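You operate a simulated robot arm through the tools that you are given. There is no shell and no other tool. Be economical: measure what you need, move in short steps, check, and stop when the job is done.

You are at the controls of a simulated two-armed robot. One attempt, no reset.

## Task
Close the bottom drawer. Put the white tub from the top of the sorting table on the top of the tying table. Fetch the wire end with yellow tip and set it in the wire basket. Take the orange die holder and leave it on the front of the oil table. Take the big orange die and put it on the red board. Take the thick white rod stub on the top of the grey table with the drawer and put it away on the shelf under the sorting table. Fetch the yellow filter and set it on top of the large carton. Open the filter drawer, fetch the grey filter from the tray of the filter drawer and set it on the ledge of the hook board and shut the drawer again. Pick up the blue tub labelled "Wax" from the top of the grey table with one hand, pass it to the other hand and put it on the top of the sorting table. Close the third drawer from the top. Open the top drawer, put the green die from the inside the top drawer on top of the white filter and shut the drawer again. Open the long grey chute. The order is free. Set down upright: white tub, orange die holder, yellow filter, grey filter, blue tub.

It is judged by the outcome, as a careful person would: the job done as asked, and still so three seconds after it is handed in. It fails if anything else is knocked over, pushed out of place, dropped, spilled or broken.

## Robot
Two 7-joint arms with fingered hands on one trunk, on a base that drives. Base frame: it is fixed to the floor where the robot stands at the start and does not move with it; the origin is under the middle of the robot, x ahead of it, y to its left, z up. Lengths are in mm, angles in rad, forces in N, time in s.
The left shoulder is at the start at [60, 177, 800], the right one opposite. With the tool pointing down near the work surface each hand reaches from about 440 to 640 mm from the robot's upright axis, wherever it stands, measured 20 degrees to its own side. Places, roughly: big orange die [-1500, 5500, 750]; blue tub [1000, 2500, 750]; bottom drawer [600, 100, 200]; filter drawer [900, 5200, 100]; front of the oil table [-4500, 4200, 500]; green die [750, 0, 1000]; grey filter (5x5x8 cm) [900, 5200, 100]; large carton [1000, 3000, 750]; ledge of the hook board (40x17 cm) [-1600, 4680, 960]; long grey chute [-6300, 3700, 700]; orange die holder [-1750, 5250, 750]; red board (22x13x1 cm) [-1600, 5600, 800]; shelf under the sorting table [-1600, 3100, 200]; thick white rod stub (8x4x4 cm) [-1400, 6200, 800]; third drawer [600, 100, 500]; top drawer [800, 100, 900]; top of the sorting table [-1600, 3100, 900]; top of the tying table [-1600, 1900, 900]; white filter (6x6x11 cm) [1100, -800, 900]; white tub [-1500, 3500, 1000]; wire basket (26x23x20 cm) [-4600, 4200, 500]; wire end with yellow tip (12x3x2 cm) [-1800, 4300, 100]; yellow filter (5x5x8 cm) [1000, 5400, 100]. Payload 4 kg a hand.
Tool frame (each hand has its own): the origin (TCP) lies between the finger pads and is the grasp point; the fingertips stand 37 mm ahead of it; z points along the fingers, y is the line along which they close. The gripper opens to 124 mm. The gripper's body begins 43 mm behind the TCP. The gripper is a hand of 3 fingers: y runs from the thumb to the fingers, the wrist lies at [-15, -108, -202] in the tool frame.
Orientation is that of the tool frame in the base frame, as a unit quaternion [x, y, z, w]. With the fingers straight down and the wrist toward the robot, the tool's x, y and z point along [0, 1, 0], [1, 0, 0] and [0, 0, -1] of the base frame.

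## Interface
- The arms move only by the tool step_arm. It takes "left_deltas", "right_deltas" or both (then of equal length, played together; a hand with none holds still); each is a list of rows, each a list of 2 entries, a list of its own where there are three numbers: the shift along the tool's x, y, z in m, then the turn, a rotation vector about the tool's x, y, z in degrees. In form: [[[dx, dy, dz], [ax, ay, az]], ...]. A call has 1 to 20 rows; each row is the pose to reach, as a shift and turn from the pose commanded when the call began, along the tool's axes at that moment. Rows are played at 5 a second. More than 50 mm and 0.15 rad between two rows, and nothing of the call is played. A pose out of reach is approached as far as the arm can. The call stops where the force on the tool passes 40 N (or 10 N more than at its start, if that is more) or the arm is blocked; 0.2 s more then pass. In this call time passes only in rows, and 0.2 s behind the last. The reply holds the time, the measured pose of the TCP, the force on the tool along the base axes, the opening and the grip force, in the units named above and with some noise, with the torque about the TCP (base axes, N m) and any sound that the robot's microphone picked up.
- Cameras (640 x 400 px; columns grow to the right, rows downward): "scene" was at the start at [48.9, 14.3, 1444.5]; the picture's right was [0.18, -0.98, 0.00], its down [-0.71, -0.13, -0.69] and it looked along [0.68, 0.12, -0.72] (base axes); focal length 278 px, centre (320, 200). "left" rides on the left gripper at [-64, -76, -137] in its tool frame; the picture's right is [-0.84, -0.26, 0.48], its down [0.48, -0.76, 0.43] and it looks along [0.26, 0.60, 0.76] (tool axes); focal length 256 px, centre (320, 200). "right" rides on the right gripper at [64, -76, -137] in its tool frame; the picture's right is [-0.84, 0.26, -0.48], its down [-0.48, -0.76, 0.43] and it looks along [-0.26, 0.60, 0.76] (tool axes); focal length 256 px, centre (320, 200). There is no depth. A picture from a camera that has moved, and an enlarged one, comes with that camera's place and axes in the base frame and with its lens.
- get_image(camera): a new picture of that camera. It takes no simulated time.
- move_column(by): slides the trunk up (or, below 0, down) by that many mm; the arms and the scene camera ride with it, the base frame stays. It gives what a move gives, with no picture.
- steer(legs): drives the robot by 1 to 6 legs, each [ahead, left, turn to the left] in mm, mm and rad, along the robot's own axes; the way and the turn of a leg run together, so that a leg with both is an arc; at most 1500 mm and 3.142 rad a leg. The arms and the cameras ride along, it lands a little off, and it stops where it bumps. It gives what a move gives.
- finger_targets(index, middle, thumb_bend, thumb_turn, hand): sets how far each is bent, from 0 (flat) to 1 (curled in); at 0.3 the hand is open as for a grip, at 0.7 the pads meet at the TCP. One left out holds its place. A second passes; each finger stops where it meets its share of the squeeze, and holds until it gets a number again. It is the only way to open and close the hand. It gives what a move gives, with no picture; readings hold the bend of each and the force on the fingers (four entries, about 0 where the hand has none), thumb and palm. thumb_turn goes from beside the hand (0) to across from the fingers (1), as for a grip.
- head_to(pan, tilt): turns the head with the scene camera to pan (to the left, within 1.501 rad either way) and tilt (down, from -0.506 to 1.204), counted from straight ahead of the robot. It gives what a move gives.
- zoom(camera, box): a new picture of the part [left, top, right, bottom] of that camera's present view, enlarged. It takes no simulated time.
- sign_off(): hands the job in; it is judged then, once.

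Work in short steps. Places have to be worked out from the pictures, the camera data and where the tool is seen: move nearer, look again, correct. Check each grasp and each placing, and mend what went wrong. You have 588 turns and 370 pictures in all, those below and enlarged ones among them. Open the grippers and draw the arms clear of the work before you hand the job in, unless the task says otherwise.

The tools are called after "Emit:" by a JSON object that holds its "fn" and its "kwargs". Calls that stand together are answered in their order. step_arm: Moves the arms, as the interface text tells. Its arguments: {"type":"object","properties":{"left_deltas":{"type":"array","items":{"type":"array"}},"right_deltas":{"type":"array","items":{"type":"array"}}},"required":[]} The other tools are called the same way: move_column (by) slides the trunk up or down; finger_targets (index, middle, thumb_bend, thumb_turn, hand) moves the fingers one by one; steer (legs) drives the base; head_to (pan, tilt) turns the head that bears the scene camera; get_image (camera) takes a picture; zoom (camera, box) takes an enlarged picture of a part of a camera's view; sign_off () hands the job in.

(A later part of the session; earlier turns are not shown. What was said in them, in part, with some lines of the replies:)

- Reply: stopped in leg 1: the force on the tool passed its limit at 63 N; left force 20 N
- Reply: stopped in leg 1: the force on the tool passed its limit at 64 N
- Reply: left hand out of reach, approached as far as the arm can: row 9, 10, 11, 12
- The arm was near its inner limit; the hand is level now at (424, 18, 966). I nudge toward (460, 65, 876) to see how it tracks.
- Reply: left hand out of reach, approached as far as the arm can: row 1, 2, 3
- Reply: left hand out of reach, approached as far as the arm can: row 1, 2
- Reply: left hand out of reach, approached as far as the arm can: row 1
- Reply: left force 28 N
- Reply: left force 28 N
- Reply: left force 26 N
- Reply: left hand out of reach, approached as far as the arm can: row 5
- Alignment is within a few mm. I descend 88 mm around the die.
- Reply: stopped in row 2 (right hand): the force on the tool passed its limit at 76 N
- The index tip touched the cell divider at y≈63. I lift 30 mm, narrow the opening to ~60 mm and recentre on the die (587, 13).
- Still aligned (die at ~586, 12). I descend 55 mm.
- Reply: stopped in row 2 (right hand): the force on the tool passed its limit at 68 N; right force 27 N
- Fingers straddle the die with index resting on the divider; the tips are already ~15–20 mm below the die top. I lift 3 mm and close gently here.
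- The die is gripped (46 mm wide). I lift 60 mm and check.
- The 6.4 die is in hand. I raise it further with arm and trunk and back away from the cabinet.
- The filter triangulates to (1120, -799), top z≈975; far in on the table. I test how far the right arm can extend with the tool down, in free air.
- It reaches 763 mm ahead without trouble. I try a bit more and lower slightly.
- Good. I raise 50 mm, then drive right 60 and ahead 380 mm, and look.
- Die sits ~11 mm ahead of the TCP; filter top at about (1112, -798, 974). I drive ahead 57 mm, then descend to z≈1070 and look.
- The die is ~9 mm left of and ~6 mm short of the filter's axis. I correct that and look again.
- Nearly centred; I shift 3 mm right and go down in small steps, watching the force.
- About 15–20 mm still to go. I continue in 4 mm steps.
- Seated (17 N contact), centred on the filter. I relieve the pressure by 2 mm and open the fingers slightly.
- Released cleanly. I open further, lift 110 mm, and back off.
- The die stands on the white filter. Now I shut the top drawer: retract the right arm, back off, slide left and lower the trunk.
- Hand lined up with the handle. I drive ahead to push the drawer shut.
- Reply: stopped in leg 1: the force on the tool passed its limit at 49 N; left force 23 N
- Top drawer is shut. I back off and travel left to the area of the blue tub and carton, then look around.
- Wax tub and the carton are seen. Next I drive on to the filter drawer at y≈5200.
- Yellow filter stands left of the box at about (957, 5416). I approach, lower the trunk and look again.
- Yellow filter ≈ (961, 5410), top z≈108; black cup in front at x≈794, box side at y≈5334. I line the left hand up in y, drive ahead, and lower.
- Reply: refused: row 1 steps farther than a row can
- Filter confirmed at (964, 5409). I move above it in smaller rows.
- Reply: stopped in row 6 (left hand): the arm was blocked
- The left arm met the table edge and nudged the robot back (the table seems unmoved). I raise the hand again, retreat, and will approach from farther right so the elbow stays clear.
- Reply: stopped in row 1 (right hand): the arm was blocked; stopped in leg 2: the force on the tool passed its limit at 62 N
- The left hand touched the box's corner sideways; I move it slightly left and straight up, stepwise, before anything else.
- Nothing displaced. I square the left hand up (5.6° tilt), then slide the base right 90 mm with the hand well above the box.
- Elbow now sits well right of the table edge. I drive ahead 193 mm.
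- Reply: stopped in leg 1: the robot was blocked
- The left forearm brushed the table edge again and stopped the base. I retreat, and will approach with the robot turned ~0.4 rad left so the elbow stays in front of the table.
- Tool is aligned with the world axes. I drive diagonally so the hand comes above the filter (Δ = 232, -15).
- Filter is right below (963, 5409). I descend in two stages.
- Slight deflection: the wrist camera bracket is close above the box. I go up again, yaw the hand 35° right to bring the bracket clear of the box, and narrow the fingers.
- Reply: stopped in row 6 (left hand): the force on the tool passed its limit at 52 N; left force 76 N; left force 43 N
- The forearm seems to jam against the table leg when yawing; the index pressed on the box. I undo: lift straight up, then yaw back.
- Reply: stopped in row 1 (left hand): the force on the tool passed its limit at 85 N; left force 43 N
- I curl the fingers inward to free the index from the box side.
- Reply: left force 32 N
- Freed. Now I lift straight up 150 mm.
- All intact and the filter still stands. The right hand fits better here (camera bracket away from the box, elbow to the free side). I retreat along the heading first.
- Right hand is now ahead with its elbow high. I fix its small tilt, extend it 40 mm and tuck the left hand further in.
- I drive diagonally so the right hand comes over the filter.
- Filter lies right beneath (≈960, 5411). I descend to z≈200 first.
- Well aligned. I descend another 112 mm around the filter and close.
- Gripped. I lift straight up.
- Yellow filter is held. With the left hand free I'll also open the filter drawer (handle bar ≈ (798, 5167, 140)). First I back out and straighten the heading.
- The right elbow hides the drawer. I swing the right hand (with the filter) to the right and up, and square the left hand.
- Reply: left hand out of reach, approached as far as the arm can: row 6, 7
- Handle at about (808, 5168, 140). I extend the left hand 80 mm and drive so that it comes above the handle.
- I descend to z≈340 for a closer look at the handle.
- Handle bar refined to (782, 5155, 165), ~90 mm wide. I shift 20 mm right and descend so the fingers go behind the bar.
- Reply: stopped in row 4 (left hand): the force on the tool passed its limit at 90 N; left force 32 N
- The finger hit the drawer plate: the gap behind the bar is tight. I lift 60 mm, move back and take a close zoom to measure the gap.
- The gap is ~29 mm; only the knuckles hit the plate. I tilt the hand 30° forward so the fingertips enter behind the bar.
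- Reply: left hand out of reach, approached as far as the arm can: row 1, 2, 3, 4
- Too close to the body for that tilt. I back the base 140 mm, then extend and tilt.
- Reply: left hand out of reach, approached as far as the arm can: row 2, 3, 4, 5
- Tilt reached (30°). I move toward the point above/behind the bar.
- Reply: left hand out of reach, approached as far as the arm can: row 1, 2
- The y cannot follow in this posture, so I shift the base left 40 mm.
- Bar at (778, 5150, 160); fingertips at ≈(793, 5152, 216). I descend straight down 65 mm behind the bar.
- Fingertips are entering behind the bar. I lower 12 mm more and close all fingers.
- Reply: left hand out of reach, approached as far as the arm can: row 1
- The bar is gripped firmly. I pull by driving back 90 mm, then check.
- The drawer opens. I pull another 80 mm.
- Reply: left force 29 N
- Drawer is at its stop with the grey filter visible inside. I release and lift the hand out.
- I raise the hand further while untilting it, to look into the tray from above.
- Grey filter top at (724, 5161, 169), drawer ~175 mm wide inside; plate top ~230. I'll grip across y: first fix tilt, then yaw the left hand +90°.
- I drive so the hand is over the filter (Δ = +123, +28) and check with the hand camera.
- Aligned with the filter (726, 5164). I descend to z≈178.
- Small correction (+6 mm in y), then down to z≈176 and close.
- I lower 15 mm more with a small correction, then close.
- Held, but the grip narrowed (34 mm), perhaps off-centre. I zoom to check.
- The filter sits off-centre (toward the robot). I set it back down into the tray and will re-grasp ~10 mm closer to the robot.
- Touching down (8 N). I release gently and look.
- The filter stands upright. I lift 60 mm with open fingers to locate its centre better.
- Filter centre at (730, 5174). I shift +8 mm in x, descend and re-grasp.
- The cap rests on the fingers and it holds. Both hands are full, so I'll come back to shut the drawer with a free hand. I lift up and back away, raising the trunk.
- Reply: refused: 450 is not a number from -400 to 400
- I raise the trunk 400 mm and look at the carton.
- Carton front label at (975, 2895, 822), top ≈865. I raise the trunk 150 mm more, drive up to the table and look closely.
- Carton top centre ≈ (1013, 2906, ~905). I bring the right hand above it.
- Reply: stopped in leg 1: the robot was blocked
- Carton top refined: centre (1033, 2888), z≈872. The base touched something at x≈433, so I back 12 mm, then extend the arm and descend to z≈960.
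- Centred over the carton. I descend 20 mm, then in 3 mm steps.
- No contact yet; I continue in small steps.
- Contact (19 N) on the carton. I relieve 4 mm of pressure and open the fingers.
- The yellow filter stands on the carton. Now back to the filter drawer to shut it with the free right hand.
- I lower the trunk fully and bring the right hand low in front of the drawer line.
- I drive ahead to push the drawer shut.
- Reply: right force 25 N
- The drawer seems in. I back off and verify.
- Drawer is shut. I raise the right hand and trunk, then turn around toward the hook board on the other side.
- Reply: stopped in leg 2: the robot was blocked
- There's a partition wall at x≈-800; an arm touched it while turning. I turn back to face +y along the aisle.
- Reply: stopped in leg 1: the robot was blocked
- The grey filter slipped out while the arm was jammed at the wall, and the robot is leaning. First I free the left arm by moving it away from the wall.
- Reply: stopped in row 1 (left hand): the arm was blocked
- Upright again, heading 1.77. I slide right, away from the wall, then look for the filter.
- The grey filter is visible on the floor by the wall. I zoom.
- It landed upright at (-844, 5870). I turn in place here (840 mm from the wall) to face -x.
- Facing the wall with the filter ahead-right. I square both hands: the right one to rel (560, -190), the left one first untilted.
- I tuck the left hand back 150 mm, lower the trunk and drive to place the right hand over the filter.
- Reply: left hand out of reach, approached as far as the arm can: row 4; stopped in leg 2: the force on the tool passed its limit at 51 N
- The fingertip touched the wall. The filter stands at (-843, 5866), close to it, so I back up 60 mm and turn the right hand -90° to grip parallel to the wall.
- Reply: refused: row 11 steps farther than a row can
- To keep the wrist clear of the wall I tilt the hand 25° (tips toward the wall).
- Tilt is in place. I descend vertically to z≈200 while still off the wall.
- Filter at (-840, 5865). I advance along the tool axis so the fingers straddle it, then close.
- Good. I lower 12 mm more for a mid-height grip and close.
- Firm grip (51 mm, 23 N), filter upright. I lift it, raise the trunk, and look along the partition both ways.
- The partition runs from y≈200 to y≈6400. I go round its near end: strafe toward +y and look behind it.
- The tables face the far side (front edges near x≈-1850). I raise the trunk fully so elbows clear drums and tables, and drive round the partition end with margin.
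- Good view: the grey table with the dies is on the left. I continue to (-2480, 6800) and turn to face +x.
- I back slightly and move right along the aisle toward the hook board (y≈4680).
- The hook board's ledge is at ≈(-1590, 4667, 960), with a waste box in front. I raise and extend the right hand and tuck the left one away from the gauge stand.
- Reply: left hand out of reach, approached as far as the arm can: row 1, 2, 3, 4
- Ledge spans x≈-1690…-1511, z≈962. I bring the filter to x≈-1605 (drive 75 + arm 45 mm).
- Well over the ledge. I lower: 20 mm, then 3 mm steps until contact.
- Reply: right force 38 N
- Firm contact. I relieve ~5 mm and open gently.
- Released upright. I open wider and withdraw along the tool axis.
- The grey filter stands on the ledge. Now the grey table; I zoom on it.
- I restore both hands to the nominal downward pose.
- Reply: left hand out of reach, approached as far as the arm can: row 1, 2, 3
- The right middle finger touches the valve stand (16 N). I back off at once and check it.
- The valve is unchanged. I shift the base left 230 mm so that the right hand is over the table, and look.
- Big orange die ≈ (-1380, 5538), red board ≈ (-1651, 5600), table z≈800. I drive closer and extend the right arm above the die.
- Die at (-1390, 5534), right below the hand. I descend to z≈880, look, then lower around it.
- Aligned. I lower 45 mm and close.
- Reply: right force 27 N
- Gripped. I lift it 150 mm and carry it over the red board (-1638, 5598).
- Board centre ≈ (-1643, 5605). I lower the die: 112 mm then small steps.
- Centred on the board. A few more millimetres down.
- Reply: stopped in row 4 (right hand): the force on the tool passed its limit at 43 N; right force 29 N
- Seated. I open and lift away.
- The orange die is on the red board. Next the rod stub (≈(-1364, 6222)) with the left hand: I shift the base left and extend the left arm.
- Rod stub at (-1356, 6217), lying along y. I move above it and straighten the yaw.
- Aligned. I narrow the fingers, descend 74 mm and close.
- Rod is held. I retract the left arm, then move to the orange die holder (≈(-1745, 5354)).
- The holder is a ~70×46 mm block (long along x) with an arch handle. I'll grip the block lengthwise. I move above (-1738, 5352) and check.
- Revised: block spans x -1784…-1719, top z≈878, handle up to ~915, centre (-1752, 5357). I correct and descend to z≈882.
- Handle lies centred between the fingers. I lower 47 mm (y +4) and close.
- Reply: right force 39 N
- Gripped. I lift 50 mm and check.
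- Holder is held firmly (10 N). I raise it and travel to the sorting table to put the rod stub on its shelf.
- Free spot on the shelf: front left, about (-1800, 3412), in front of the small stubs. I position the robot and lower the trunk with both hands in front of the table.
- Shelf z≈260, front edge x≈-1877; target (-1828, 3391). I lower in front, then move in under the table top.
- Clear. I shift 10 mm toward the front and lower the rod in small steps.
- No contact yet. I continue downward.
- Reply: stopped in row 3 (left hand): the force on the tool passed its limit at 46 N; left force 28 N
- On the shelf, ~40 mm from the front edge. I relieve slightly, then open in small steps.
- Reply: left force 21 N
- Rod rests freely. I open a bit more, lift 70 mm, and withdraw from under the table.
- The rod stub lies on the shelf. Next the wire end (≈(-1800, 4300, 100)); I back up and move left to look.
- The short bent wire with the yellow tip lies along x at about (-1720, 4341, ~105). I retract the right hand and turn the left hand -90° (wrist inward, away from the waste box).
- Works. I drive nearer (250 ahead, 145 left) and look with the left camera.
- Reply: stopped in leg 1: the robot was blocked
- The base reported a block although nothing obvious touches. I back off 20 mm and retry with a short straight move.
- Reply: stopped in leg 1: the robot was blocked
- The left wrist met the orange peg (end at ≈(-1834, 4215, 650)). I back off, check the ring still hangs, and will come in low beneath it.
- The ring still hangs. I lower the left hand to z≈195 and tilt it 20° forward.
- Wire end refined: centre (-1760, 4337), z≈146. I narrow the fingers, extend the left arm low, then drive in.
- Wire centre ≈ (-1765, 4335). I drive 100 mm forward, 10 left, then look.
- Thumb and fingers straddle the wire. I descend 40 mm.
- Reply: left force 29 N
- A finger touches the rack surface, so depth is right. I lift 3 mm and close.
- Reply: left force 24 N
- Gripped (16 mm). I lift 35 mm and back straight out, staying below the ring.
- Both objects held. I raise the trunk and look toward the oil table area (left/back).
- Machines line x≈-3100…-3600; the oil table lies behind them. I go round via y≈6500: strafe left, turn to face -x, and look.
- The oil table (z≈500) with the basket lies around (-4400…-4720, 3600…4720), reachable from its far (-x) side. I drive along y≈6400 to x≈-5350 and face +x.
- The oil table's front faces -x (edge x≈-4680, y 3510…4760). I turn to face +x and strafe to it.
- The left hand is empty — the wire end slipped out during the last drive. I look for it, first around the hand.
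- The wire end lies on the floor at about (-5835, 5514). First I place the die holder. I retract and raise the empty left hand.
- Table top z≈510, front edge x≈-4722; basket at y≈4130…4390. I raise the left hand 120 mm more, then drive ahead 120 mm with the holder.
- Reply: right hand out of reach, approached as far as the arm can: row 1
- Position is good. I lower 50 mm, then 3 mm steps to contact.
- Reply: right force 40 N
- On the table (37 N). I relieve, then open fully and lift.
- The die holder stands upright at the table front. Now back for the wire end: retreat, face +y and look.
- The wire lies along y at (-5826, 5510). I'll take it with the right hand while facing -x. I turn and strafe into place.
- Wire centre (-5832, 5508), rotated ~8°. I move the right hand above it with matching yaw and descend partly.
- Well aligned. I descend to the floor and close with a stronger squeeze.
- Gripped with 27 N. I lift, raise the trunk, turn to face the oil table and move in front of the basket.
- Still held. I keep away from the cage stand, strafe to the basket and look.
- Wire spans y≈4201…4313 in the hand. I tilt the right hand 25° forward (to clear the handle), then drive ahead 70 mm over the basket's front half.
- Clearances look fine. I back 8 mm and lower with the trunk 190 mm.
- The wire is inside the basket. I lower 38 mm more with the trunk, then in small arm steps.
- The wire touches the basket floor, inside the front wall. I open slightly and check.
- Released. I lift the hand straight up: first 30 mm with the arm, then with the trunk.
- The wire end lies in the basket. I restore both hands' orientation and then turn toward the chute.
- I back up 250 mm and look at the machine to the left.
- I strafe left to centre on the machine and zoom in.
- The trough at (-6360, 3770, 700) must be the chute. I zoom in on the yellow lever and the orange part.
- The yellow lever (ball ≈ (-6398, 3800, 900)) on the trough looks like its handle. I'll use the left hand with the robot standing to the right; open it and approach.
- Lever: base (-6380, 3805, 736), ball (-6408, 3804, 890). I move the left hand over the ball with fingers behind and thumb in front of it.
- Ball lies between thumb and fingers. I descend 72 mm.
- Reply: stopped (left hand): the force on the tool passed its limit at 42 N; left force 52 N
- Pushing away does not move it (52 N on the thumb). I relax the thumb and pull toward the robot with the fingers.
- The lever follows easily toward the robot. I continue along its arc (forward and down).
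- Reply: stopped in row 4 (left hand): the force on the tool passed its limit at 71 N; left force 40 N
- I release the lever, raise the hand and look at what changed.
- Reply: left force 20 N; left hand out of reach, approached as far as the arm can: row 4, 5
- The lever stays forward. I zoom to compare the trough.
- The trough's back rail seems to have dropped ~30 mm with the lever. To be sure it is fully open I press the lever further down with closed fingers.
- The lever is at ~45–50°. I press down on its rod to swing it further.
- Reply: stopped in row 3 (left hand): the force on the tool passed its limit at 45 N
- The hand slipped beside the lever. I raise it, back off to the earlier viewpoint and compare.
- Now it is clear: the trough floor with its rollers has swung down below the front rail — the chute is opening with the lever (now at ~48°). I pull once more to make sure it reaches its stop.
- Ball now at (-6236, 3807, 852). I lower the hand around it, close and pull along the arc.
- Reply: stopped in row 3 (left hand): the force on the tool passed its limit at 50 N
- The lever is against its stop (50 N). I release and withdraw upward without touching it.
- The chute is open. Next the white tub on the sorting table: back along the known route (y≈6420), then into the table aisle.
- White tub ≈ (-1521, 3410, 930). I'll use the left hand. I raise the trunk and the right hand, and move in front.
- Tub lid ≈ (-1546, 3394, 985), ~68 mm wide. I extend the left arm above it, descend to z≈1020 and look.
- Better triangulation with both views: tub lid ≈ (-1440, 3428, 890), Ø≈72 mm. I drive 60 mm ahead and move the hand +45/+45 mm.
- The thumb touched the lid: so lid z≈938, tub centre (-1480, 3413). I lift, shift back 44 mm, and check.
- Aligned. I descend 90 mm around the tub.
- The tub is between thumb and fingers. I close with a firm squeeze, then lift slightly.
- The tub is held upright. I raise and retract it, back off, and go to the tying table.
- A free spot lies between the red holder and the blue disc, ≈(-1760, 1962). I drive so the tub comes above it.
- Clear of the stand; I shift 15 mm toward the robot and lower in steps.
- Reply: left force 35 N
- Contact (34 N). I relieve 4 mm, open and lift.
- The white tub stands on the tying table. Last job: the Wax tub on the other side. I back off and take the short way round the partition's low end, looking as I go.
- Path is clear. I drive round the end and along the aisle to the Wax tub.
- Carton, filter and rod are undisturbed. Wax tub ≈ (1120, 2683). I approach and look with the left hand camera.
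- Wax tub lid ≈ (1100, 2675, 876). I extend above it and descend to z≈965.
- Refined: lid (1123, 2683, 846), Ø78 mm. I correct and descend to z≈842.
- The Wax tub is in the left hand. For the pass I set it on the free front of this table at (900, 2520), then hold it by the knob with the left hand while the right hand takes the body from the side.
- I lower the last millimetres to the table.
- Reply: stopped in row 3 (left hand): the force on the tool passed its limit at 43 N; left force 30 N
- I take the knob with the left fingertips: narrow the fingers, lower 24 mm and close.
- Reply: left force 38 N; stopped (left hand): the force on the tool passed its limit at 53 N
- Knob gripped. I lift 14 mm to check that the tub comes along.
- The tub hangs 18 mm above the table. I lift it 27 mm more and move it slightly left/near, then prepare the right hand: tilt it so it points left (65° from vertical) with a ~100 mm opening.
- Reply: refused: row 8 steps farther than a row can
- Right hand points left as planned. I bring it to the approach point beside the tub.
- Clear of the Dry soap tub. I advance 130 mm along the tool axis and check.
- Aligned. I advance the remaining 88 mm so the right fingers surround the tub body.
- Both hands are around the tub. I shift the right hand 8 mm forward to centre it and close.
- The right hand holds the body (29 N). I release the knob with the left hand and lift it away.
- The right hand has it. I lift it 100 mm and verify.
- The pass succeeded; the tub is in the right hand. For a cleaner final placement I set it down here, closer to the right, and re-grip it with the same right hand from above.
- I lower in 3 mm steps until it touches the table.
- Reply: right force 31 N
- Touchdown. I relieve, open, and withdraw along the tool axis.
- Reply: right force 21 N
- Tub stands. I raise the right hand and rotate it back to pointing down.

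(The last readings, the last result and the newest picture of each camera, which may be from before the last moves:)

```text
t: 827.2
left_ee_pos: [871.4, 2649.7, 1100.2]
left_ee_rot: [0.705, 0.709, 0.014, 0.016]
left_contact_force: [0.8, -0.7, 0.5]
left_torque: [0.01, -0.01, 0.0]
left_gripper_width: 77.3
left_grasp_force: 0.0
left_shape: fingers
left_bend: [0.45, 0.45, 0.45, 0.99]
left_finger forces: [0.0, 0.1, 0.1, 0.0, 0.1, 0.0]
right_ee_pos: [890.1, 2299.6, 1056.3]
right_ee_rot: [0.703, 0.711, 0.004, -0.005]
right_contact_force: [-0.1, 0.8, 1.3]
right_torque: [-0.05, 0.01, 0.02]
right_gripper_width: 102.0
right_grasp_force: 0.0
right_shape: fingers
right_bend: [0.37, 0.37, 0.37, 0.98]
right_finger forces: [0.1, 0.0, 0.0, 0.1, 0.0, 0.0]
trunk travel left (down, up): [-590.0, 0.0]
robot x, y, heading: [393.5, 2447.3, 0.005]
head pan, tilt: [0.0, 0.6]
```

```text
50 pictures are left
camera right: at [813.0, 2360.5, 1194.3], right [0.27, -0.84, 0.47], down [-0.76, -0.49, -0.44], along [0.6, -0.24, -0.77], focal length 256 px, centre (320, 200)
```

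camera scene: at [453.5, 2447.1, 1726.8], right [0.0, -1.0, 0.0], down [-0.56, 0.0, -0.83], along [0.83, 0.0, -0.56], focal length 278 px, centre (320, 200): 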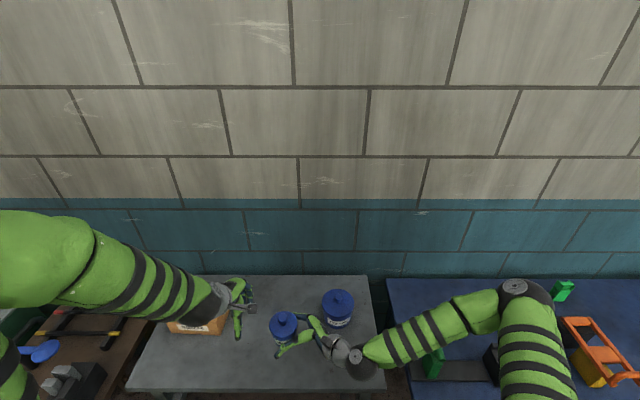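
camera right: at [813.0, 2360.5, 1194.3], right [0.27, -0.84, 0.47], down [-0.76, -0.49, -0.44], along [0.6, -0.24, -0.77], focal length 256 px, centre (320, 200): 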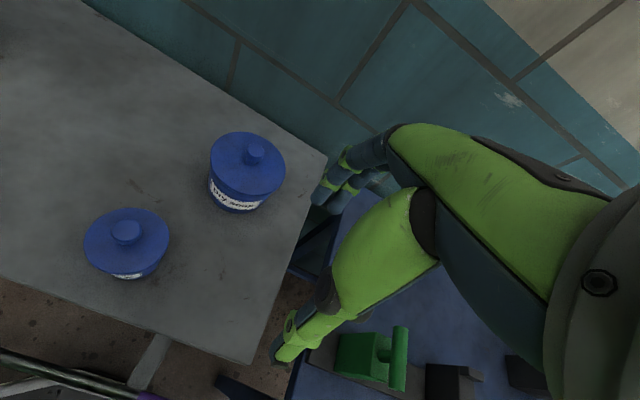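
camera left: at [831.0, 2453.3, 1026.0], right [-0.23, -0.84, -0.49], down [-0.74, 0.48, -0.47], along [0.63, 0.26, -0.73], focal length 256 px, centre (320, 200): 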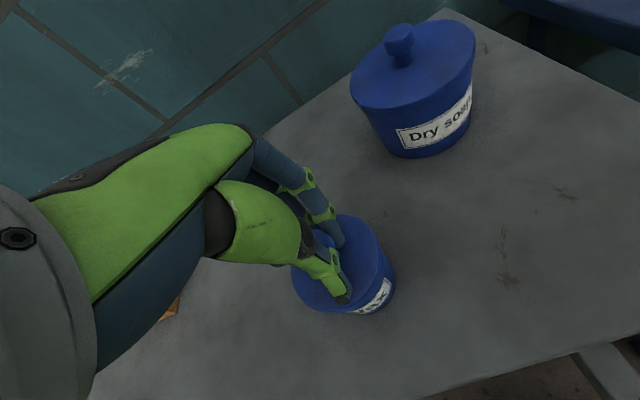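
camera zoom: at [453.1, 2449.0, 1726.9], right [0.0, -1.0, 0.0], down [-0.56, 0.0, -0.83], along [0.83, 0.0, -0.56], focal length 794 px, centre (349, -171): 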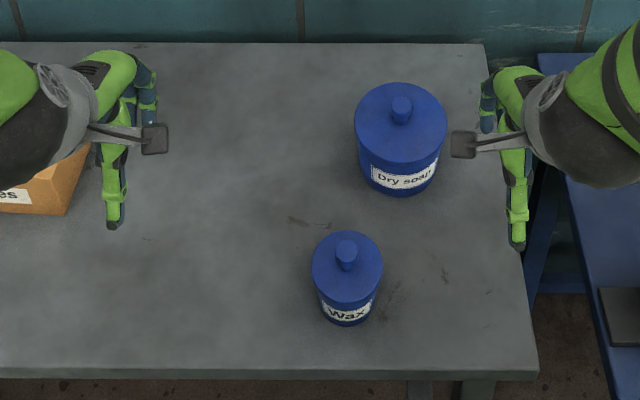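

Wax tub at (899, 2451). I move the right hand above it and descend to z≈905 to check.

Emit:
{"fn": "finger_targets", "kwargs": {"hand": "right", "index": 0.31, "middle": 0.31, "thumb_bend": 0.31}}

Emit:
{"fn": "step_arm", "kwargs": {"right_deltas": [[[0.04, 0.002, 0], [0, 0, 0]], [[0.08, 0.004, 0], [0, 0, 0]], [[0.12, 0.006, 0.01], [0, 0, 0]], [[0.15, 0.008, 0.04], [0, 0, 0]], [[0.151, 0.008, 0.085], [0, 0, 0]], [[0.151, 0.008, 0.13], [0, 0, 0]], [[0.151, 0.008, 0.15], [0, 0, 0]]]}}

Emit:
{"fn": "get_image", "kwargs": {"camera": "right"}}

```text
t: 828.2
left_ee_pos: [872.7, 2647.2, 1099.2]
left_ee_rot: [0.705, 0.709, 0.014, 0.015]
left_contact_force: [-0.5, -1.0, 0.0]
left_torque: [-0.01, -0.04, 0.03]
left_gripper_width: 77.4
left_grasp_force: 0.0
left_shape: fingers
left_bend: [0.45, 0.45, 0.45, 0.99]
left_finger forces: [0.0, 0.1, 0.0, 0.0, 0.0, 0.1]
right_ee_pos: [890.2, 2299.2, 1055.5]
right_ee_rot: [0.703, 0.711, 0.005, -0.006]
right_contact_force: [-1.0, -0.3, 0.0]
right_torque: [-0.01, 0.0, -0.01]
right_gripper_width: 120.3
right_grasp_force: 0.0
right_shape: fingers
right_bend: [0.31, 0.31, 0.31, 0.98]
right_finger forces: [0.1, 0.0, 0.2, 0.0, 0.0, 0.0]
trunk travel left (down, up): [-590.0, 0.0]
robot x, y, heading: [395.1, 2445.3, 0.0]
head pan, tilt: [0.0, 0.6]
```

```text
t: 829.8
left_ee_pos: [873.2, 2648.4, 1100.1]
left_ee_rot: [0.705, 0.709, 0.014, 0.015]
left_contact_force: [0.0, 0.5, 0.1]
left_torque: [-0.01, -0.05, 0.01]
left_gripper_width: 77.4
left_grasp_force: 0.1
left_shape: fingers
left_bend: [0.45, 0.45, 0.45, 0.99]
left_finger forces: [0.0, 0.0, 0.0, 0.1, 0.0, 0.1]
right_ee_pos: [896.1, 2454.3, 907.9]
right_ee_rot: [0.703, 0.711, 0.005, -0.006]
right_contact_force: [-0.3, 0.3, 0.0]
right_torque: [0.02, 0.01, 0.0]
right_gripper_width: 120.2
right_grasp_force: 0.1
right_shape: fingers
right_bend: [0.31, 0.31, 0.31, 0.98]
right_finger forces: [0.0, 0.0, 0.1, 0.1, 0.0, 0.1]
trunk travel left (down, up): [-590.0, 0.0]
robot x, y, heading: [394.2, 2445.9, 0.005]
head pan, tilt: [0.0, 0.6]
```

```text
49 pictures are left
camera right: at [819.3, 2513.4, 1046.8], right [0.27, -0.84, 0.47], down [-0.76, -0.49, -0.44], along [0.6, -0.24, -0.77], focal length 256 px, centre (320, 200)
```

right: 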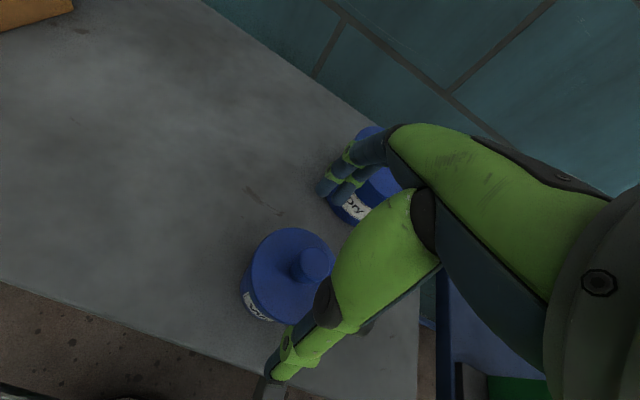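

Aligned. I descend 64 mm and grip.

Emit:
{"fn": "step_arm", "kwargs": {"right_deltas": [[[0, -0.001, 0.03], [0, 0, 0]], [[0, -0.001, 0.063], [0, 0, 0]]]}}

Emit:
{"fn": "finger_targets", "kwargs": {"hand": "right", "index": 0.62, "middle": 0.62, "thumb_bend": 0.62}}

Emit:
{"fn": "step_arm", "kwargs": {"right_deltas": [[[0, 0, -0.04], [0, 0, 0]], [[0, 0, -0.085], [0, 0, 0]], [[0, 0, -0.13], [0, 0, 0]], [[0, 0, -0.175], [0, 0, 0]], [[-0.03, 0, -0.2], [0, 0, 0]], [[-0.07, 0, -0.2], [0, 0, 0]], [[-0.11, 0, -0.2], [0, 0, 0]]]}}

Emit:
{"fn": "get_image", "kwargs": {"camera": "right"}}

```text
t: 830.4
left_ee_pos: [872.7, 2648.1, 1101.2]
left_ee_rot: [0.705, 0.709, 0.014, 0.015]
left_contact_force: [0.8, 0.2, -0.5]
left_torque: [-0.02, -0.01, -0.02]
left_gripper_width: 77.5
left_grasp_force: 0.0
left_shape: fingers
left_bend: [0.45, 0.45, 0.45, 0.99]
left_finger forces: [0.0, 0.0, 0.0, 0.0, 0.1, 0.0]
right_ee_pos: [894.9, 2454.4, 845.6]
right_ee_rot: [0.703, 0.711, 0.004, -0.007]
right_contact_force: [0.1, 0.0, 0.0]
right_torque: [0.0, 0.02, 0.0]
right_gripper_width: 120.3
right_grasp_force: 0.1
right_shape: fingers
right_bend: [0.31, 0.31, 0.31, 0.98]
right_finger forces: [0.0, 0.0, 0.1, 0.0, 0.0, 0.0]
trunk travel left (down, up): [-590.0, 0.0]
robot x, y, heading: [397.0, 2445.7, 0.002]
head pan, tilt: [0.0, 0.6]
```

```text
t: 831.4
left_ee_pos: [871.9, 2649.1, 1099.8]
left_ee_rot: [0.705, 0.709, 0.015, 0.016]
left_contact_force: [0.0, 0.2, 0.6]
left_torque: [0.01, -0.01, 0.01]
left_gripper_width: 77.5
left_grasp_force: 0.0
left_shape: fingers
left_bend: [0.45, 0.45, 0.45, 0.99]
left_finger forces: [0.1, 0.0, 0.0, 0.1, 0.0, 0.0]
right_ee_pos: [893.8, 2454.8, 848.6]
right_ee_rot: [0.703, 0.712, 0.005, -0.006]
right_contact_force: [-4.9, -1.3, 24.2]
right_torque: [0.01, -0.8, -0.1]
right_gripper_width: 79.9
right_grasp_force: 32.7
right_shape: fingers
right_bend: [0.47, 0.46, 0.5, 1.0]
right_finger forces: [13.7, 13.4, 0.1, 0.1, 38.5, 0.1]
trunk travel left (down, up): [-590.0, 0.0]
robot x, y, heading: [390.7, 2444.2, 0.003]
head pan, tilt: [0.0, 0.6]
```

```text
t: 833.0
left_ee_pos: [873.1, 2648.2, 1101.0]
left_ee_rot: [0.705, 0.709, 0.015, 0.014]
left_contact_force: [0.3, -0.1, -0.2]
left_torque: [-0.02, -0.04, 0.01]
left_gripper_width: 77.4
left_grasp_force: 0.0
left_shape: fingers
left_bend: [0.45, 0.45, 0.45, 0.99]
left_finger forces: [0.0, 0.0, 0.0, 0.0, 0.0, 0.1]
right_ee_pos: [896.6, 2338.4, 1044.2]
right_ee_rot: [0.703, 0.712, 0.004, -0.007]
right_contact_force: [0.4, -0.4, -3.1]
right_torque: [-0.01, 0.03, 0.0]
right_gripper_width: 78.6
right_grasp_force: 30.3
right_shape: fingers
right_bend: [0.47, 0.46, 0.52, 1.0]
right_finger forces: [16.7, 12.8, 0.0, 0.0, 31.2, 0.1]
trunk travel left (down, up): [-590.0, 0.0]
robot x, y, heading: [397.4, 2448.5, 0.003]
head pan, tilt: [0.0, 0.6]
```

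```text
48 pictures are left
camera right: at [819.2, 2398.6, 1182.1], right [0.27, -0.84, 0.47], down [-0.76, -0.49, -0.44], along [0.6, -0.24, -0.77], focal length 256 px, centre (320, 200)
```

right: 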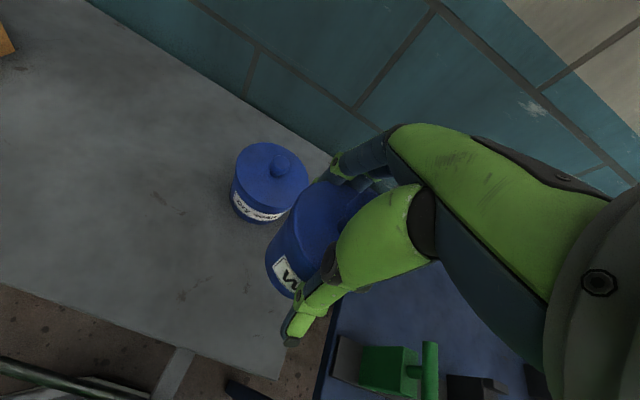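

The tub is held from above by the right hand. I drive back round the partition end to the sorting table.

Emit:
{"fn": "steer", "kwargs": {"legs": [[-640, 0, 0], [0, -1250, 0], [0, -1210, 0], [-1200, 0, 0], [-1180, 0, 0]]}}

Emit:
{"fn": "steer", "kwargs": {"legs": [[0, 1400, 0], [0, 1400, 0]]}}

Emit:
{"fn": "get_image", "kwargs": {"camera": "scene"}}

```text
t: 859.3
left_ee_pos: [-2133.3, 218.4, 1100.9]
left_ee_rot: [0.71, 0.704, 0.013, 0.016]
left_contact_force: [-1.4, 0.0, 0.2]
left_torque: [0.02, -0.03, 0.0]
left_gripper_width: 77.6
left_grasp_force: 0.0
left_shape: fingers
left_bend: [0.45, 0.45, 0.45, 0.99]
left_finger forces: [0.0, 0.0, 0.0, 0.0, 0.0, 0.0]
right_ee_pos: [-2114.7, -90.3, 1043.8]
right_ee_rot: [0.708, 0.706, 0.005, -0.007]
right_contact_force: [0.0, 0.0, -3.3]
right_torque: [-0.01, 0.05, 0.02]
right_gripper_width: 78.3
right_grasp_force: 30.3
right_shape: fingers
right_bend: [0.47, 0.46, 0.52, 1.0]
right_finger forces: [16.9, 12.7, 0.1, 0.0, 31.1, 0.0]
trunk travel left (down, up): [-590.0, 0.0]
robot x, y, heading: [-2612.2, 21.2, -0.009]
head pan, tilt: [0.0, 0.6]
```

```text
t: 872.8
left_ee_pos: [-2104.3, 3005.9, 1099.8]
left_ee_rot: [0.71, 0.704, 0.015, 0.016]
left_contact_force: [-0.4, -0.2, -0.1]
left_torque: [-0.01, 0.02, 0.02]
left_gripper_width: 77.8
left_grasp_force: 0.1
left_shape: fingers
left_bend: [0.45, 0.45, 0.45, 0.99]
left_finger forces: [0.0, 0.1, 0.1, 0.0, 0.1, 0.0]
right_ee_pos: [-2085.3, 2696.4, 1044.1]
right_ee_rot: [0.708, 0.707, 0.005, -0.007]
right_contact_force: [0.0, 0.8, -3.5]
right_torque: [0.02, 0.02, -0.02]
right_gripper_width: 78.1
right_grasp_force: 30.4
right_shape: fingers
right_bend: [0.47, 0.46, 0.52, 1.0]
right_finger forces: [16.8, 12.8, 0.0, 0.0, 30.9, 0.0]
trunk travel left (down, up): [-590.0, 0.0]
robot x, y, heading: [-2583.2, 2810.6, -0.012]
head pan, tilt: [0.0, 0.6]
```

```text
47 pictures are left
camera scene: at [-2525.8, 2809.9, 1726.9], right [-0.01, -1.0, 0.0], down [-0.57, 0.01, -0.82], along [0.82, -0.01, -0.57], focal length 278 px, centre (320, 200)
```

scene: 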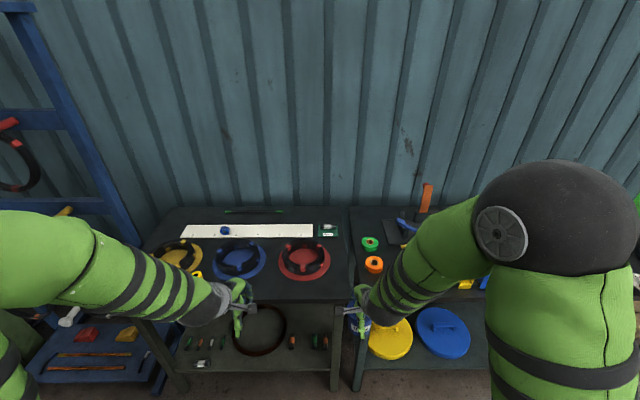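

I move in front of the gap between the blue and red spools and look.

Emit:
{"fn": "steer", "kwargs": {"legs": [[0, 290, 0.01], [190, 0, 0]]}}

Emit:
{"fn": "get_image", "kwargs": {"camera": "right"}}

Emit:
{"fn": "zoom", "kwargs": {"camera": "scene", "box": [180, 200, 480, 340]}}

```text
t: 876.0
left_ee_pos: [-1912.8, 3298.6, 1099.7]
left_ee_rot: [0.707, 0.707, 0.014, 0.015]
left_contact_force: [0.9, -0.5, 0.1]
left_torque: [-0.01, 0.03, 0.01]
left_gripper_width: 77.5
left_grasp_force: 0.0
left_shape: fingers
left_bend: [0.45, 0.45, 0.45, 0.99]
left_finger forces: [0.0, 0.0, 0.1, 0.0, 0.0, 0.0]
right_ee_pos: [-1890.3, 2991.5, 1042.5]
right_ee_rot: [0.704, 0.71, 0.004, -0.008]
right_contact_force: [0.6, 0.3, -3.1]
right_torque: [0.03, 0.07, -0.02]
right_gripper_width: 78.4
right_grasp_force: 30.6
right_shape: fingers
right_bend: [0.47, 0.46, 0.52, 1.0]
right_finger forces: [16.9, 12.9, 0.0, 0.0, 31.0, 0.0]
trunk travel left (down, up): [-590.0, 0.0]
robot x, y, heading: [-2388.8, 3097.1, -0.003]
head pan, tilt: [0.0, 0.6]
```

```text
46 pictures are left
camera right: at [-1966.6, 3051.1, 1181.5], right [0.27, -0.84, 0.47], down [-0.76, -0.48, -0.44], along [0.6, -0.24, -0.77], focal length 256 px, centre (320, 200)
```

right: 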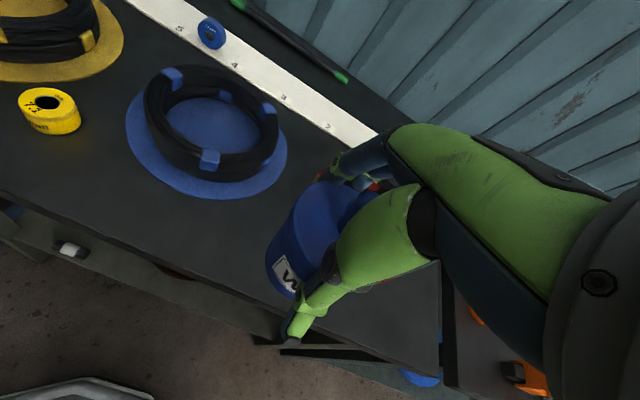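

```text
2.13 times, centred on (330, 270) of scene
camera zoom: at [-2331.2, 3099.3, 1726.8], right [0.0, -1.0, 0.0], down [-0.57, 0.0, -0.82], along [0.82, 0.0, -0.57], focal length 593 px, centre (299, 51)
```

zoom: 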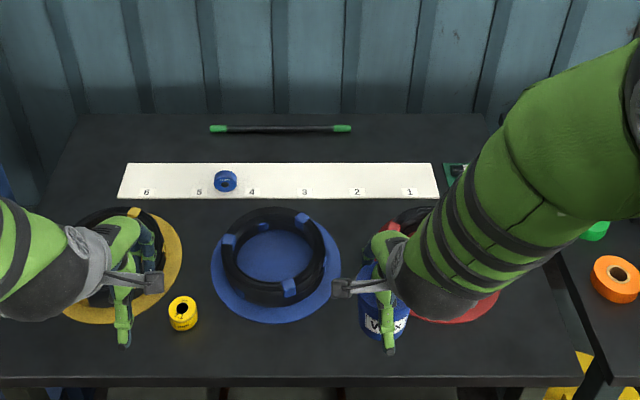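

Table z≈853, front edge x≈-1899, blue spool (-1714, 3139) r≈109. Target (-1815, 2998). I drive 75 mm ahead and lower to z≈935.

Emit:
{"fn": "steer", "kwargs": {"legs": [[75, 6, 0]]}}

Emit:
{"fn": "step_arm", "kwargs": {"right_deltas": [[[0, 0, 0.04], [0, 0, 0]], [[0, 0, 0.08], [0, 0, 0]], [[0, 0, 0.1], [0, 0, 0]]]}}

Emit:
{"fn": "get_image", "kwargs": {"camera": "right"}}

Emit:
{"fn": "zoom", "kwargs": {"camera": "scene", "box": [240, 260, 460, 400]}}

```text
t: 877.0
left_ee_pos: [-1836.4, 3305.4, 1099.9]
left_ee_rot: [0.706, 0.708, 0.014, 0.015]
left_contact_force: [-0.7, 1.2, -0.7]
left_torque: [-0.02, 0.01, 0.0]
left_gripper_width: 77.8
left_grasp_force: 0.2
left_shape: fingers
left_bend: [0.45, 0.45, 0.45, 0.99]
left_finger forces: [0.0, 0.0, 0.0, 0.0, 0.0, 0.0]
right_ee_pos: [-1815.2, 2996.1, 1044.3]
right_ee_rot: [0.704, 0.71, 0.004, -0.007]
right_contact_force: [0.5, -0.3, -2.9]
right_torque: [0.0, 0.04, 0.05]
right_gripper_width: 78.1
right_grasp_force: 30.4
right_shape: fingers
right_bend: [0.47, 0.46, 0.52, 1.0]
right_finger forces: [16.8, 12.8, 0.1, 0.0, 31.0, 0.1]
trunk travel left (down, up): [-590.0, 0.0]
robot x, y, heading: [-2317.7, 3106.1, -0.004]
head pan, tilt: [0.0, 0.6]
```

```text
t: 877.8
left_ee_pos: [-1838.0, 3305.7, 1099.6]
left_ee_rot: [0.707, 0.707, 0.015, 0.015]
left_contact_force: [-0.1, -0.1, 0.6]
left_torque: [-0.01, 0.02, 0.03]
left_gripper_width: 77.8
left_grasp_force: 0.1
left_shape: fingers
left_bend: [0.45, 0.45, 0.45, 0.99]
left_finger forces: [0.0, 0.0, 0.0, 0.0, 0.1, 0.0]
right_ee_pos: [-1816.0, 2998.2, 943.5]
right_ee_rot: [0.704, 0.71, 0.003, -0.007]
right_contact_force: [0.5, 1.0, -3.7]
right_torque: [0.01, 0.05, 0.0]
right_gripper_width: 78.4
right_grasp_force: 30.4
right_shape: fingers
right_bend: [0.47, 0.46, 0.52, 1.0]
right_finger forces: [16.7, 12.8, 0.1, 0.0, 30.8, 0.1]
trunk travel left (down, up): [-590.0, 0.0]
robot x, y, heading: [-2316.5, 3102.6, 0.001]
head pan, tilt: [0.0, 0.6]
```

```text
44 pictures are left
camera right: at [-1892.4, 3058.1, 1081.0], right [0.27, -0.84, 0.47], down [-0.76, -0.48, -0.44], along [0.6, -0.24, -0.77], focal length 256 px, centre (320, 200)
```

right: 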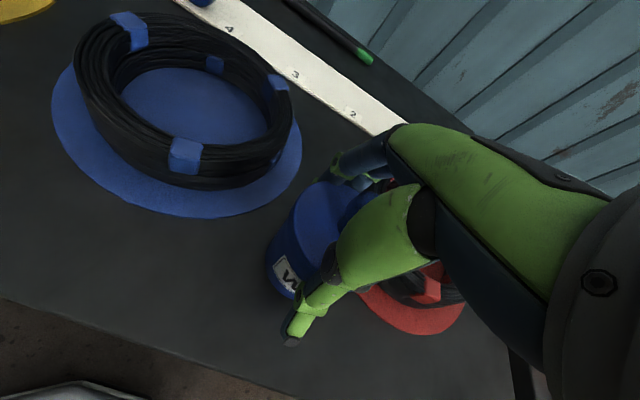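

```text
2.86 times, centred on (350, 330) of scene
camera zoom: at [-2257.0, 3105.3, 1726.9], right [0.0, -1.0, 0.0], down [-0.57, 0.0, -0.82], along [0.82, 0.0, -0.57], focal length 794 px, centre (234, -171)
```

zoom: 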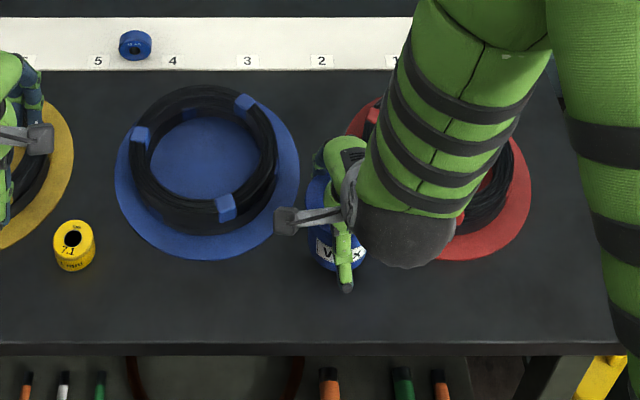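

Slightly closer to the red flange; I shift 8 mm left and 8 mm to the front, then lower in steps.

Emit:
{"fn": "step_arm", "kwargs": {"right_deltas": [[[0.008, -0.008, 0.01], [0, 0, 0]], [[0.008, -0.008, 0.02], [0, 0, 0]], [[0.008, -0.008, 0.024], [0, 0, 0]], [[0.008, -0.008, 0.028], [0, 0, 0]], [[0.008, -0.008, 0.032], [0, 0, 0]]]}}

```text
t: 878.6
left_ee_pos: [-1839.5, 3304.5, 1102.4]
left_ee_rot: [0.708, 0.706, 0.015, 0.016]
left_contact_force: [-0.3, -1.2, 0.7]
left_torque: [0.02, 0.02, 0.02]
left_gripper_width: 77.4
left_grasp_force: 0.1
left_shape: fingers
left_bend: [0.45, 0.45, 0.45, 0.99]
left_finger forces: [0.0, 0.0, 0.0, 0.1, 0.0, 0.0]
right_ee_pos: [-1822.5, 3009.0, 926.0]
right_ee_rot: [0.704, 0.71, 0.011, -0.003]
right_contact_force: [-5.3, -0.4, 32.2]
right_torque: [0.01, -1.07, -0.02]
right_gripper_width: 79.1
right_grasp_force: 33.6
right_shape: fingers
right_bend: [0.47, 0.46, 0.51, 1.0]
right_finger forces: [14.3, 13.5, 0.0, 0.1, 39.5, 0.0]
trunk travel left (down, up): [-590.0, 0.0]
robot x, y, heading: [-2315.7, 3108.4, 0.001]
head pan, tilt: [0.0, 0.6]
stopped in row 3 (right hand): the force on the tool passed its limit at 45 N (the readings are from after the stop); the commanded pose is now the measured one
```

Contact. I check that it stands on the table and not on a flange before releasing.

Emit:
{"fn": "zoom", "kwargs": {"camera": "right", "box": [200, 140, 480, 380]}}

Emit:
{"fn": "zoom", "kwargs": {"camera": "scene", "box": [290, 280, 420, 370]}}

```text
1.67 times, centred on (340, 260) of right
camera zoom: at [-1900.3, 3068.7, 1063.4], right [0.26, -0.84, 0.47], down [-0.75, -0.48, -0.45], along [0.61, -0.23, -0.76], focal length 427 px, centre (287, 100)
```

zoom: 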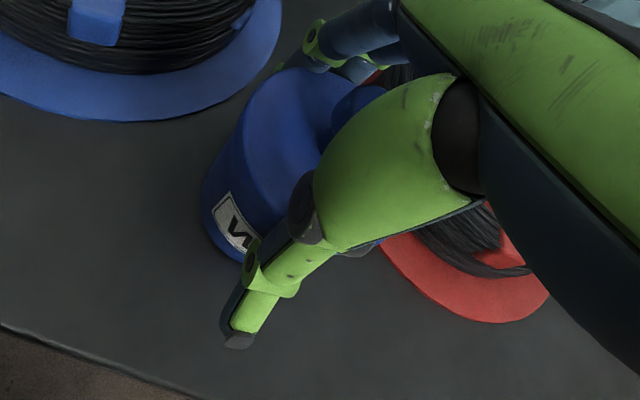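

```text
4.44 times, centred on (355, 325) of scene
camera zoom: at [-2260.1, 3105.4, 1727.4], right [0.0, -1.0, 0.0], down [-0.56, 0.0, -0.83], along [0.83, 0.0, -0.56], focal length 1236 px, centre (164, -356)
```

zoom: 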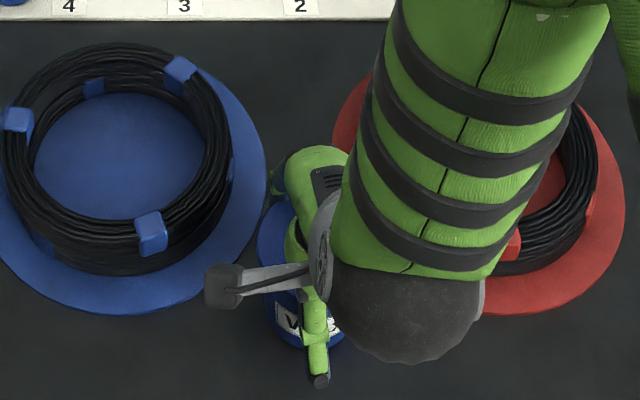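

It stands on the table top, clear of both flanges. I relieve and open.

Emit:
{"fn": "step_arm", "kwargs": {"right_deltas": [[[0, 0, -0.004], [0, 0, 0]]]}}

Emit:
{"fn": "finger_targets", "kwargs": {"hand": "right", "index": 0.4, "middle": 0.4, "thumb_bend": 0.4}}

Emit:
{"fn": "finger_targets", "kwargs": {"hand": "right", "index": 0.32, "middle": 0.32, "thumb_bend": 0.32}}

Emit:
{"fn": "step_arm", "kwargs": {"right_deltas": [[[0, 0, -0.04], [0, 0, 0]], [[0, 0, -0.085], [0, 0, 0]], [[0, 0, -0.13], [0, 0, 0]], [[0, 0, -0.165], [0, 0, 0]]]}}

Emit:
{"fn": "get_image", "kwargs": {"camera": "right"}}

```text
t: 879.0
left_ee_pos: [-1838.9, 3305.7, 1100.5]
left_ee_rot: [0.706, 0.707, 0.014, 0.016]
left_contact_force: [0.3, -0.1, -0.5]
left_torque: [-0.04, 0.0, 0.0]
left_gripper_width: 77.3
left_grasp_force: 0.0
left_shape: fingers
left_bend: [0.45, 0.45, 0.45, 0.99]
left_finger forces: [0.0, 0.0, 0.0, 0.0, 0.0, 0.0]
right_ee_pos: [-1822.0, 3008.6, 927.4]
right_ee_rot: [0.703, 0.711, 0.008, -0.005]
right_contact_force: [2.7, -0.2, 9.7]
right_torque: [0.03, -0.79, 0.02]
right_gripper_width: 78.3
right_grasp_force: 31.8
right_shape: fingers
right_bend: [0.46, 0.46, 0.52, 1.0]
right_finger forces: [17.6, 14.4, 0.0, 0.0, 31.2, 0.1]
trunk travel left (down, up): [-590.0, 0.0]
robot x, y, heading: [-2317.6, 3106.1, -0.003]
head pan, tilt: [0.0, 0.6]
```

```text
t: 880.0
left_ee_pos: [-1838.1, 3303.7, 1100.3]
left_ee_rot: [0.707, 0.707, 0.014, 0.015]
left_contact_force: [0.2, 0.1, 0.4]
left_torque: [-0.01, 0.03, -0.02]
left_gripper_width: 77.3
left_grasp_force: 0.1
left_shape: fingers
left_bend: [0.45, 0.45, 0.45, 0.99]
left_finger forces: [0.0, 0.1, 0.1, 0.1, 0.1, 0.0]
right_ee_pos: [-1823.6, 3008.9, 927.5]
right_ee_rot: [0.703, 0.711, 0.008, -0.005]
right_contact_force: [0.8, 1.1, 0.2]
right_torque: [-0.02, 0.01, 0.03]
right_gripper_width: 93.1
right_grasp_force: 0.0
right_shape: fingers
right_bend: [0.4, 0.4, 0.4, 0.99]
right_finger forces: [0.0, 0.0, 0.0, 0.0, 0.0, 0.0]
trunk travel left (down, up): [-590.0, 0.0]
robot x, y, heading: [-2315.3, 3102.9, -0.002]
head pan, tilt: [0.0, 0.6]
```

```text
t: 881.0
left_ee_pos: [-1837.4, 3304.7, 1100.7]
left_ee_rot: [0.706, 0.708, 0.015, 0.016]
left_contact_force: [0.0, -0.7, 0.0]
left_torque: [0.03, -0.02, 0.0]
left_gripper_width: 77.6
left_grasp_force: 0.0
left_shape: fingers
left_bend: [0.45, 0.45, 0.45, 0.99]
left_finger forces: [0.0, 0.1, 0.0, 0.0, 0.0, 0.1]
right_ee_pos: [-1823.8, 3009.3, 927.9]
right_ee_rot: [0.703, 0.711, 0.008, -0.005]
right_contact_force: [0.2, 0.7, -0.3]
right_torque: [0.0, -0.01, 0.02]
right_gripper_width: 117.2
right_grasp_force: 0.0
right_shape: fingers
right_bend: [0.32, 0.32, 0.32, 0.98]
right_finger forces: [0.0, 0.0, 0.0, 0.0, 0.0, 0.0]
trunk travel left (down, up): [-590.0, 0.0]
robot x, y, heading: [-2317.4, 3107.4, -0.0]
head pan, tilt: [0.0, 0.6]
```

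```text
t: 882.0
left_ee_pos: [-1838.3, 3305.6, 1101.0]
left_ee_rot: [0.706, 0.707, 0.015, 0.016]
left_contact_force: [0.5, -0.4, -0.2]
left_torque: [0.0, -0.02, 0.02]
left_gripper_width: 77.5
left_grasp_force: 0.1
left_shape: fingers
left_bend: [0.45, 0.45, 0.45, 0.99]
left_finger forces: [0.0, 0.0, 0.0, 0.0, 0.1, 0.0]
right_ee_pos: [-1824.5, 3006.2, 1093.0]
right_ee_rot: [0.704, 0.71, 0.008, -0.005]
right_contact_force: [0.2, 0.2, 0.2]
right_torque: [0.03, -0.04, 0.01]
right_gripper_width: 117.4
right_grasp_force: 0.1
right_shape: fingers
right_bend: [0.32, 0.32, 0.32, 0.98]
right_finger forces: [0.0, 0.0, 0.0, 0.0, 0.0, 0.0]
trunk travel left (down, up): [-590.0, 0.0]
robot x, y, heading: [-2313.5, 3104.8, 0.0]
head pan, tilt: [0.0, 0.6]
```

```text
40 pictures are left
camera right: at [-1901.7, 3065.4, 1231.0], right [0.26, -0.84, 0.47], down [-0.75, -0.48, -0.45], along [0.6, -0.24, -0.76], focal length 256 px, centre (320, 200)
```

right: 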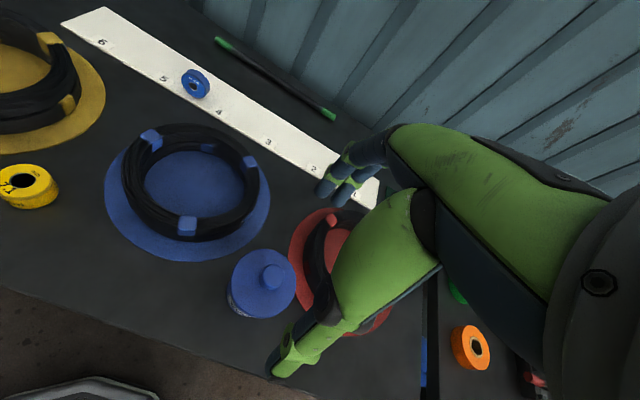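

The Wax tub stands on the sorting table. I open both hands, back away, and take a last overview.

Emit:
{"fn": "steer", "kwargs": {"legs": [[-350, 0, 0]]}}

Emit:
{"fn": "finger_targets", "kwargs": {"hand": "left", "index": 0.3, "middle": 0.3, "thumb_bend": 0.3}}

Emit:
{"fn": "finger_targets", "kwargs": {"hand": "right", "index": 0.3, "middle": 0.3, "thumb_bend": 0.3}}

Emit:
{"fn": "get_image", "kwargs": {"camera": "scene"}}

Emit:
{"fn": "head_to", "kwargs": {"pan": 0.8, "tilt": 0.4}}

Emit:
{"fn": "get_image", "kwargs": {"camera": "scene"}}

```text
t: 884.3
left_ee_pos: [-2190.3, 3305.8, 1101.1]
left_ee_rot: [0.707, 0.707, 0.014, 0.015]
left_contact_force: [-0.4, 0.5, -0.2]
left_torque: [0.01, -0.01, -0.01]
left_gripper_width: 77.3
left_grasp_force: 0.0
left_shape: fingers
left_bend: [0.45, 0.45, 0.45, 0.99]
left_finger forces: [0.1, 0.0, 0.0, 0.0, 0.0, 0.1]
right_ee_pos: [-2176.5, 3006.6, 1093.2]
right_ee_rot: [0.704, 0.71, 0.007, -0.004]
right_contact_force: [0.4, 0.2, -0.5]
right_torque: [0.03, -0.03, 0.02]
right_gripper_width: 117.4
right_grasp_force: 0.1
right_shape: fingers
right_bend: [0.32, 0.32, 0.32, 0.98]
right_finger forces: [0.0, 0.0, 0.1, 0.0, 0.0, 0.0]
trunk travel left (down, up): [-590.0, 0.0]
robot x, y, heading: [-2666.0, 3105.9, -0.005]
head pan, tilt: [0.0, 0.6]
```

```text
t: 885.3
left_ee_pos: [-2189.6, 3306.7, 1100.5]
left_ee_rot: [0.707, 0.707, 0.014, 0.016]
left_contact_force: [-0.1, 0.0, -0.7]
left_torque: [-0.02, -0.01, -0.02]
left_gripper_width: 123.5
left_grasp_force: 0.0
left_shape: fingers
left_bend: [0.3, 0.3, 0.3, 0.98]
left_finger forces: [0.0, 0.0, 0.0, 0.0, 0.0, 0.0]
right_ee_pos: [-2175.6, 3005.6, 1092.5]
right_ee_rot: [0.704, 0.71, 0.007, -0.005]
right_contact_force: [0.3, -0.7, 0.3]
right_torque: [-0.01, 0.0, -0.01]
right_gripper_width: 117.1
right_grasp_force: 0.2
right_shape: fingers
right_bend: [0.32, 0.32, 0.32, 0.98]
right_finger forces: [0.0, 0.0, 0.1, 0.0, 0.0, 0.0]
trunk travel left (down, up): [-590.0, 0.0]
robot x, y, heading: [-2667.2, 3109.6, 0.006]
head pan, tilt: [0.0, 0.6]
```

```text
t: 886.3
left_ee_pos: [-2189.4, 3305.8, 1100.0]
left_ee_rot: [0.707, 0.707, 0.014, 0.015]
left_contact_force: [-0.5, 0.0, -0.5]
left_torque: [-0.01, -0.01, 0.01]
left_gripper_width: 123.2
left_grasp_force: 0.0
left_shape: fingers
left_bend: [0.3, 0.3, 0.3, 0.98]
left_finger forces: [0.0, 0.0, 0.0, 0.1, 0.0, 0.0]
right_ee_pos: [-2175.1, 3006.1, 1094.0]
right_ee_rot: [0.704, 0.71, 0.007, -0.005]
right_contact_force: [-0.2, -0.3, 0.5]
right_torque: [-0.01, -0.02, 0.01]
right_gripper_width: 123.2
right_grasp_force: 0.1
right_shape: fingers
right_bend: [0.3, 0.3, 0.3, 0.98]
right_finger forces: [0.0, 0.0, 0.0, 0.0, 0.0, 0.1]
trunk travel left (down, up): [-590.0, 0.0]
robot x, y, heading: [-2669.2, 3101.5, -0.005]
head pan, tilt: [0.0, 0.6]
```

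```text
39 pictures are left
camera scene: at [-2609.8, 3105.7, 1726.9], right [0.0, -1.0, 0.0], down [-0.56, 0.0, -0.83], along [0.83, 0.0, -0.56], focal length 278 px, centre (320, 200)
```

scene: 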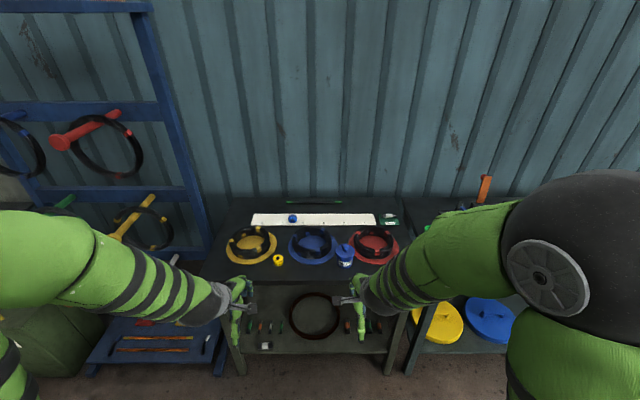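

```text
t: 887.4
left_ee_pos: [-2190.0, 3305.4, 1099.1]
left_ee_rot: [0.707, 0.707, 0.015, 0.015]
left_contact_force: [0.2, 0.1, 0.6]
left_torque: [0.01, 0.01, -0.02]
left_gripper_width: 123.3
left_grasp_force: 0.1
left_shape: fingers
left_bend: [0.3, 0.3, 0.3, 0.98]
left_finger forces: [0.1, 0.0, 0.1, 0.0, 0.0, 0.0]
right_ee_pos: [-2174.2, 3005.4, 1092.9]
right_ee_rot: [0.703, 0.711, 0.008, -0.005]
right_contact_force: [0.1, -1.3, 0.4]
right_torque: [0.03, -0.02, -0.03]
right_gripper_width: 123.3
right_grasp_force: 0.1
right_shape: fingers
right_bend: [0.3, 0.3, 0.3, 0.98]
right_finger forces: [0.0, 0.1, 0.1, 0.1, 0.0, 0.0]
trunk travel left (down, up): [-590.0, 0.0]
robot x, y, heading: [-2667.7, 3105.9, -0.005]
head pan, tilt: [0.799, 0.4]
```

```text
38 pictures are left
camera scene: at [-2633.4, 3172.1, 1745.1], right [0.72, -0.7, 0.0], down [-0.27, -0.28, -0.92], along [0.64, 0.66, -0.39], focal length 278 px, centre (320, 200)
```

scene: 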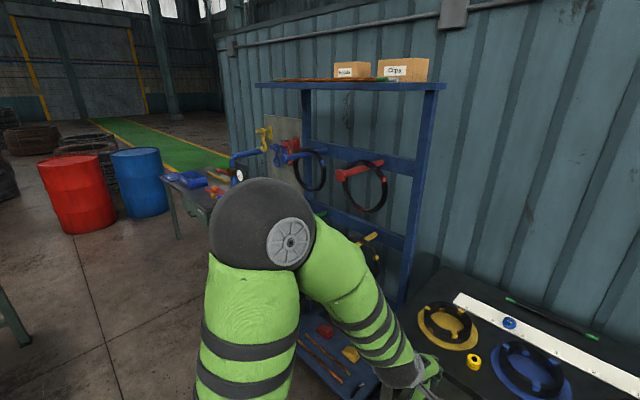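

Everything is in place and the hands are clear; I hand the job in.

Emit:
{"fn": "sign_off", "kwargs": {}}

```text
The job is handed in.
```

I completed every task on the list and handed the job in. A few things happened along the way that may affect how it is judged:

- **Dropped and recovered:** the grey filter slipped out when the left arm jammed against the partition wall, and landed upright. The wire end slipped out during a turn. I picked both up again and set them in their places.
- **Contacts:** the arms pressed against the filter box, the cooling-water table, the valve stand, an orange peg and the partition wall. I saw nothing displaced afterwards, but did not re-inspect every spot.
- **Green die:** the top drawer held two green dies. I took the 6.4 mm one, which sat on its green-marked spot.
- **Chute:** pulling the yellow lever swings the roller floor down. I pulled it until it stopped and took that as open.
- **Blue tub pass:** the left hand held it by the knob in the air while the right hand took the body. The right hand then set it down once and re-gripped it before carrying it to the sorting table.
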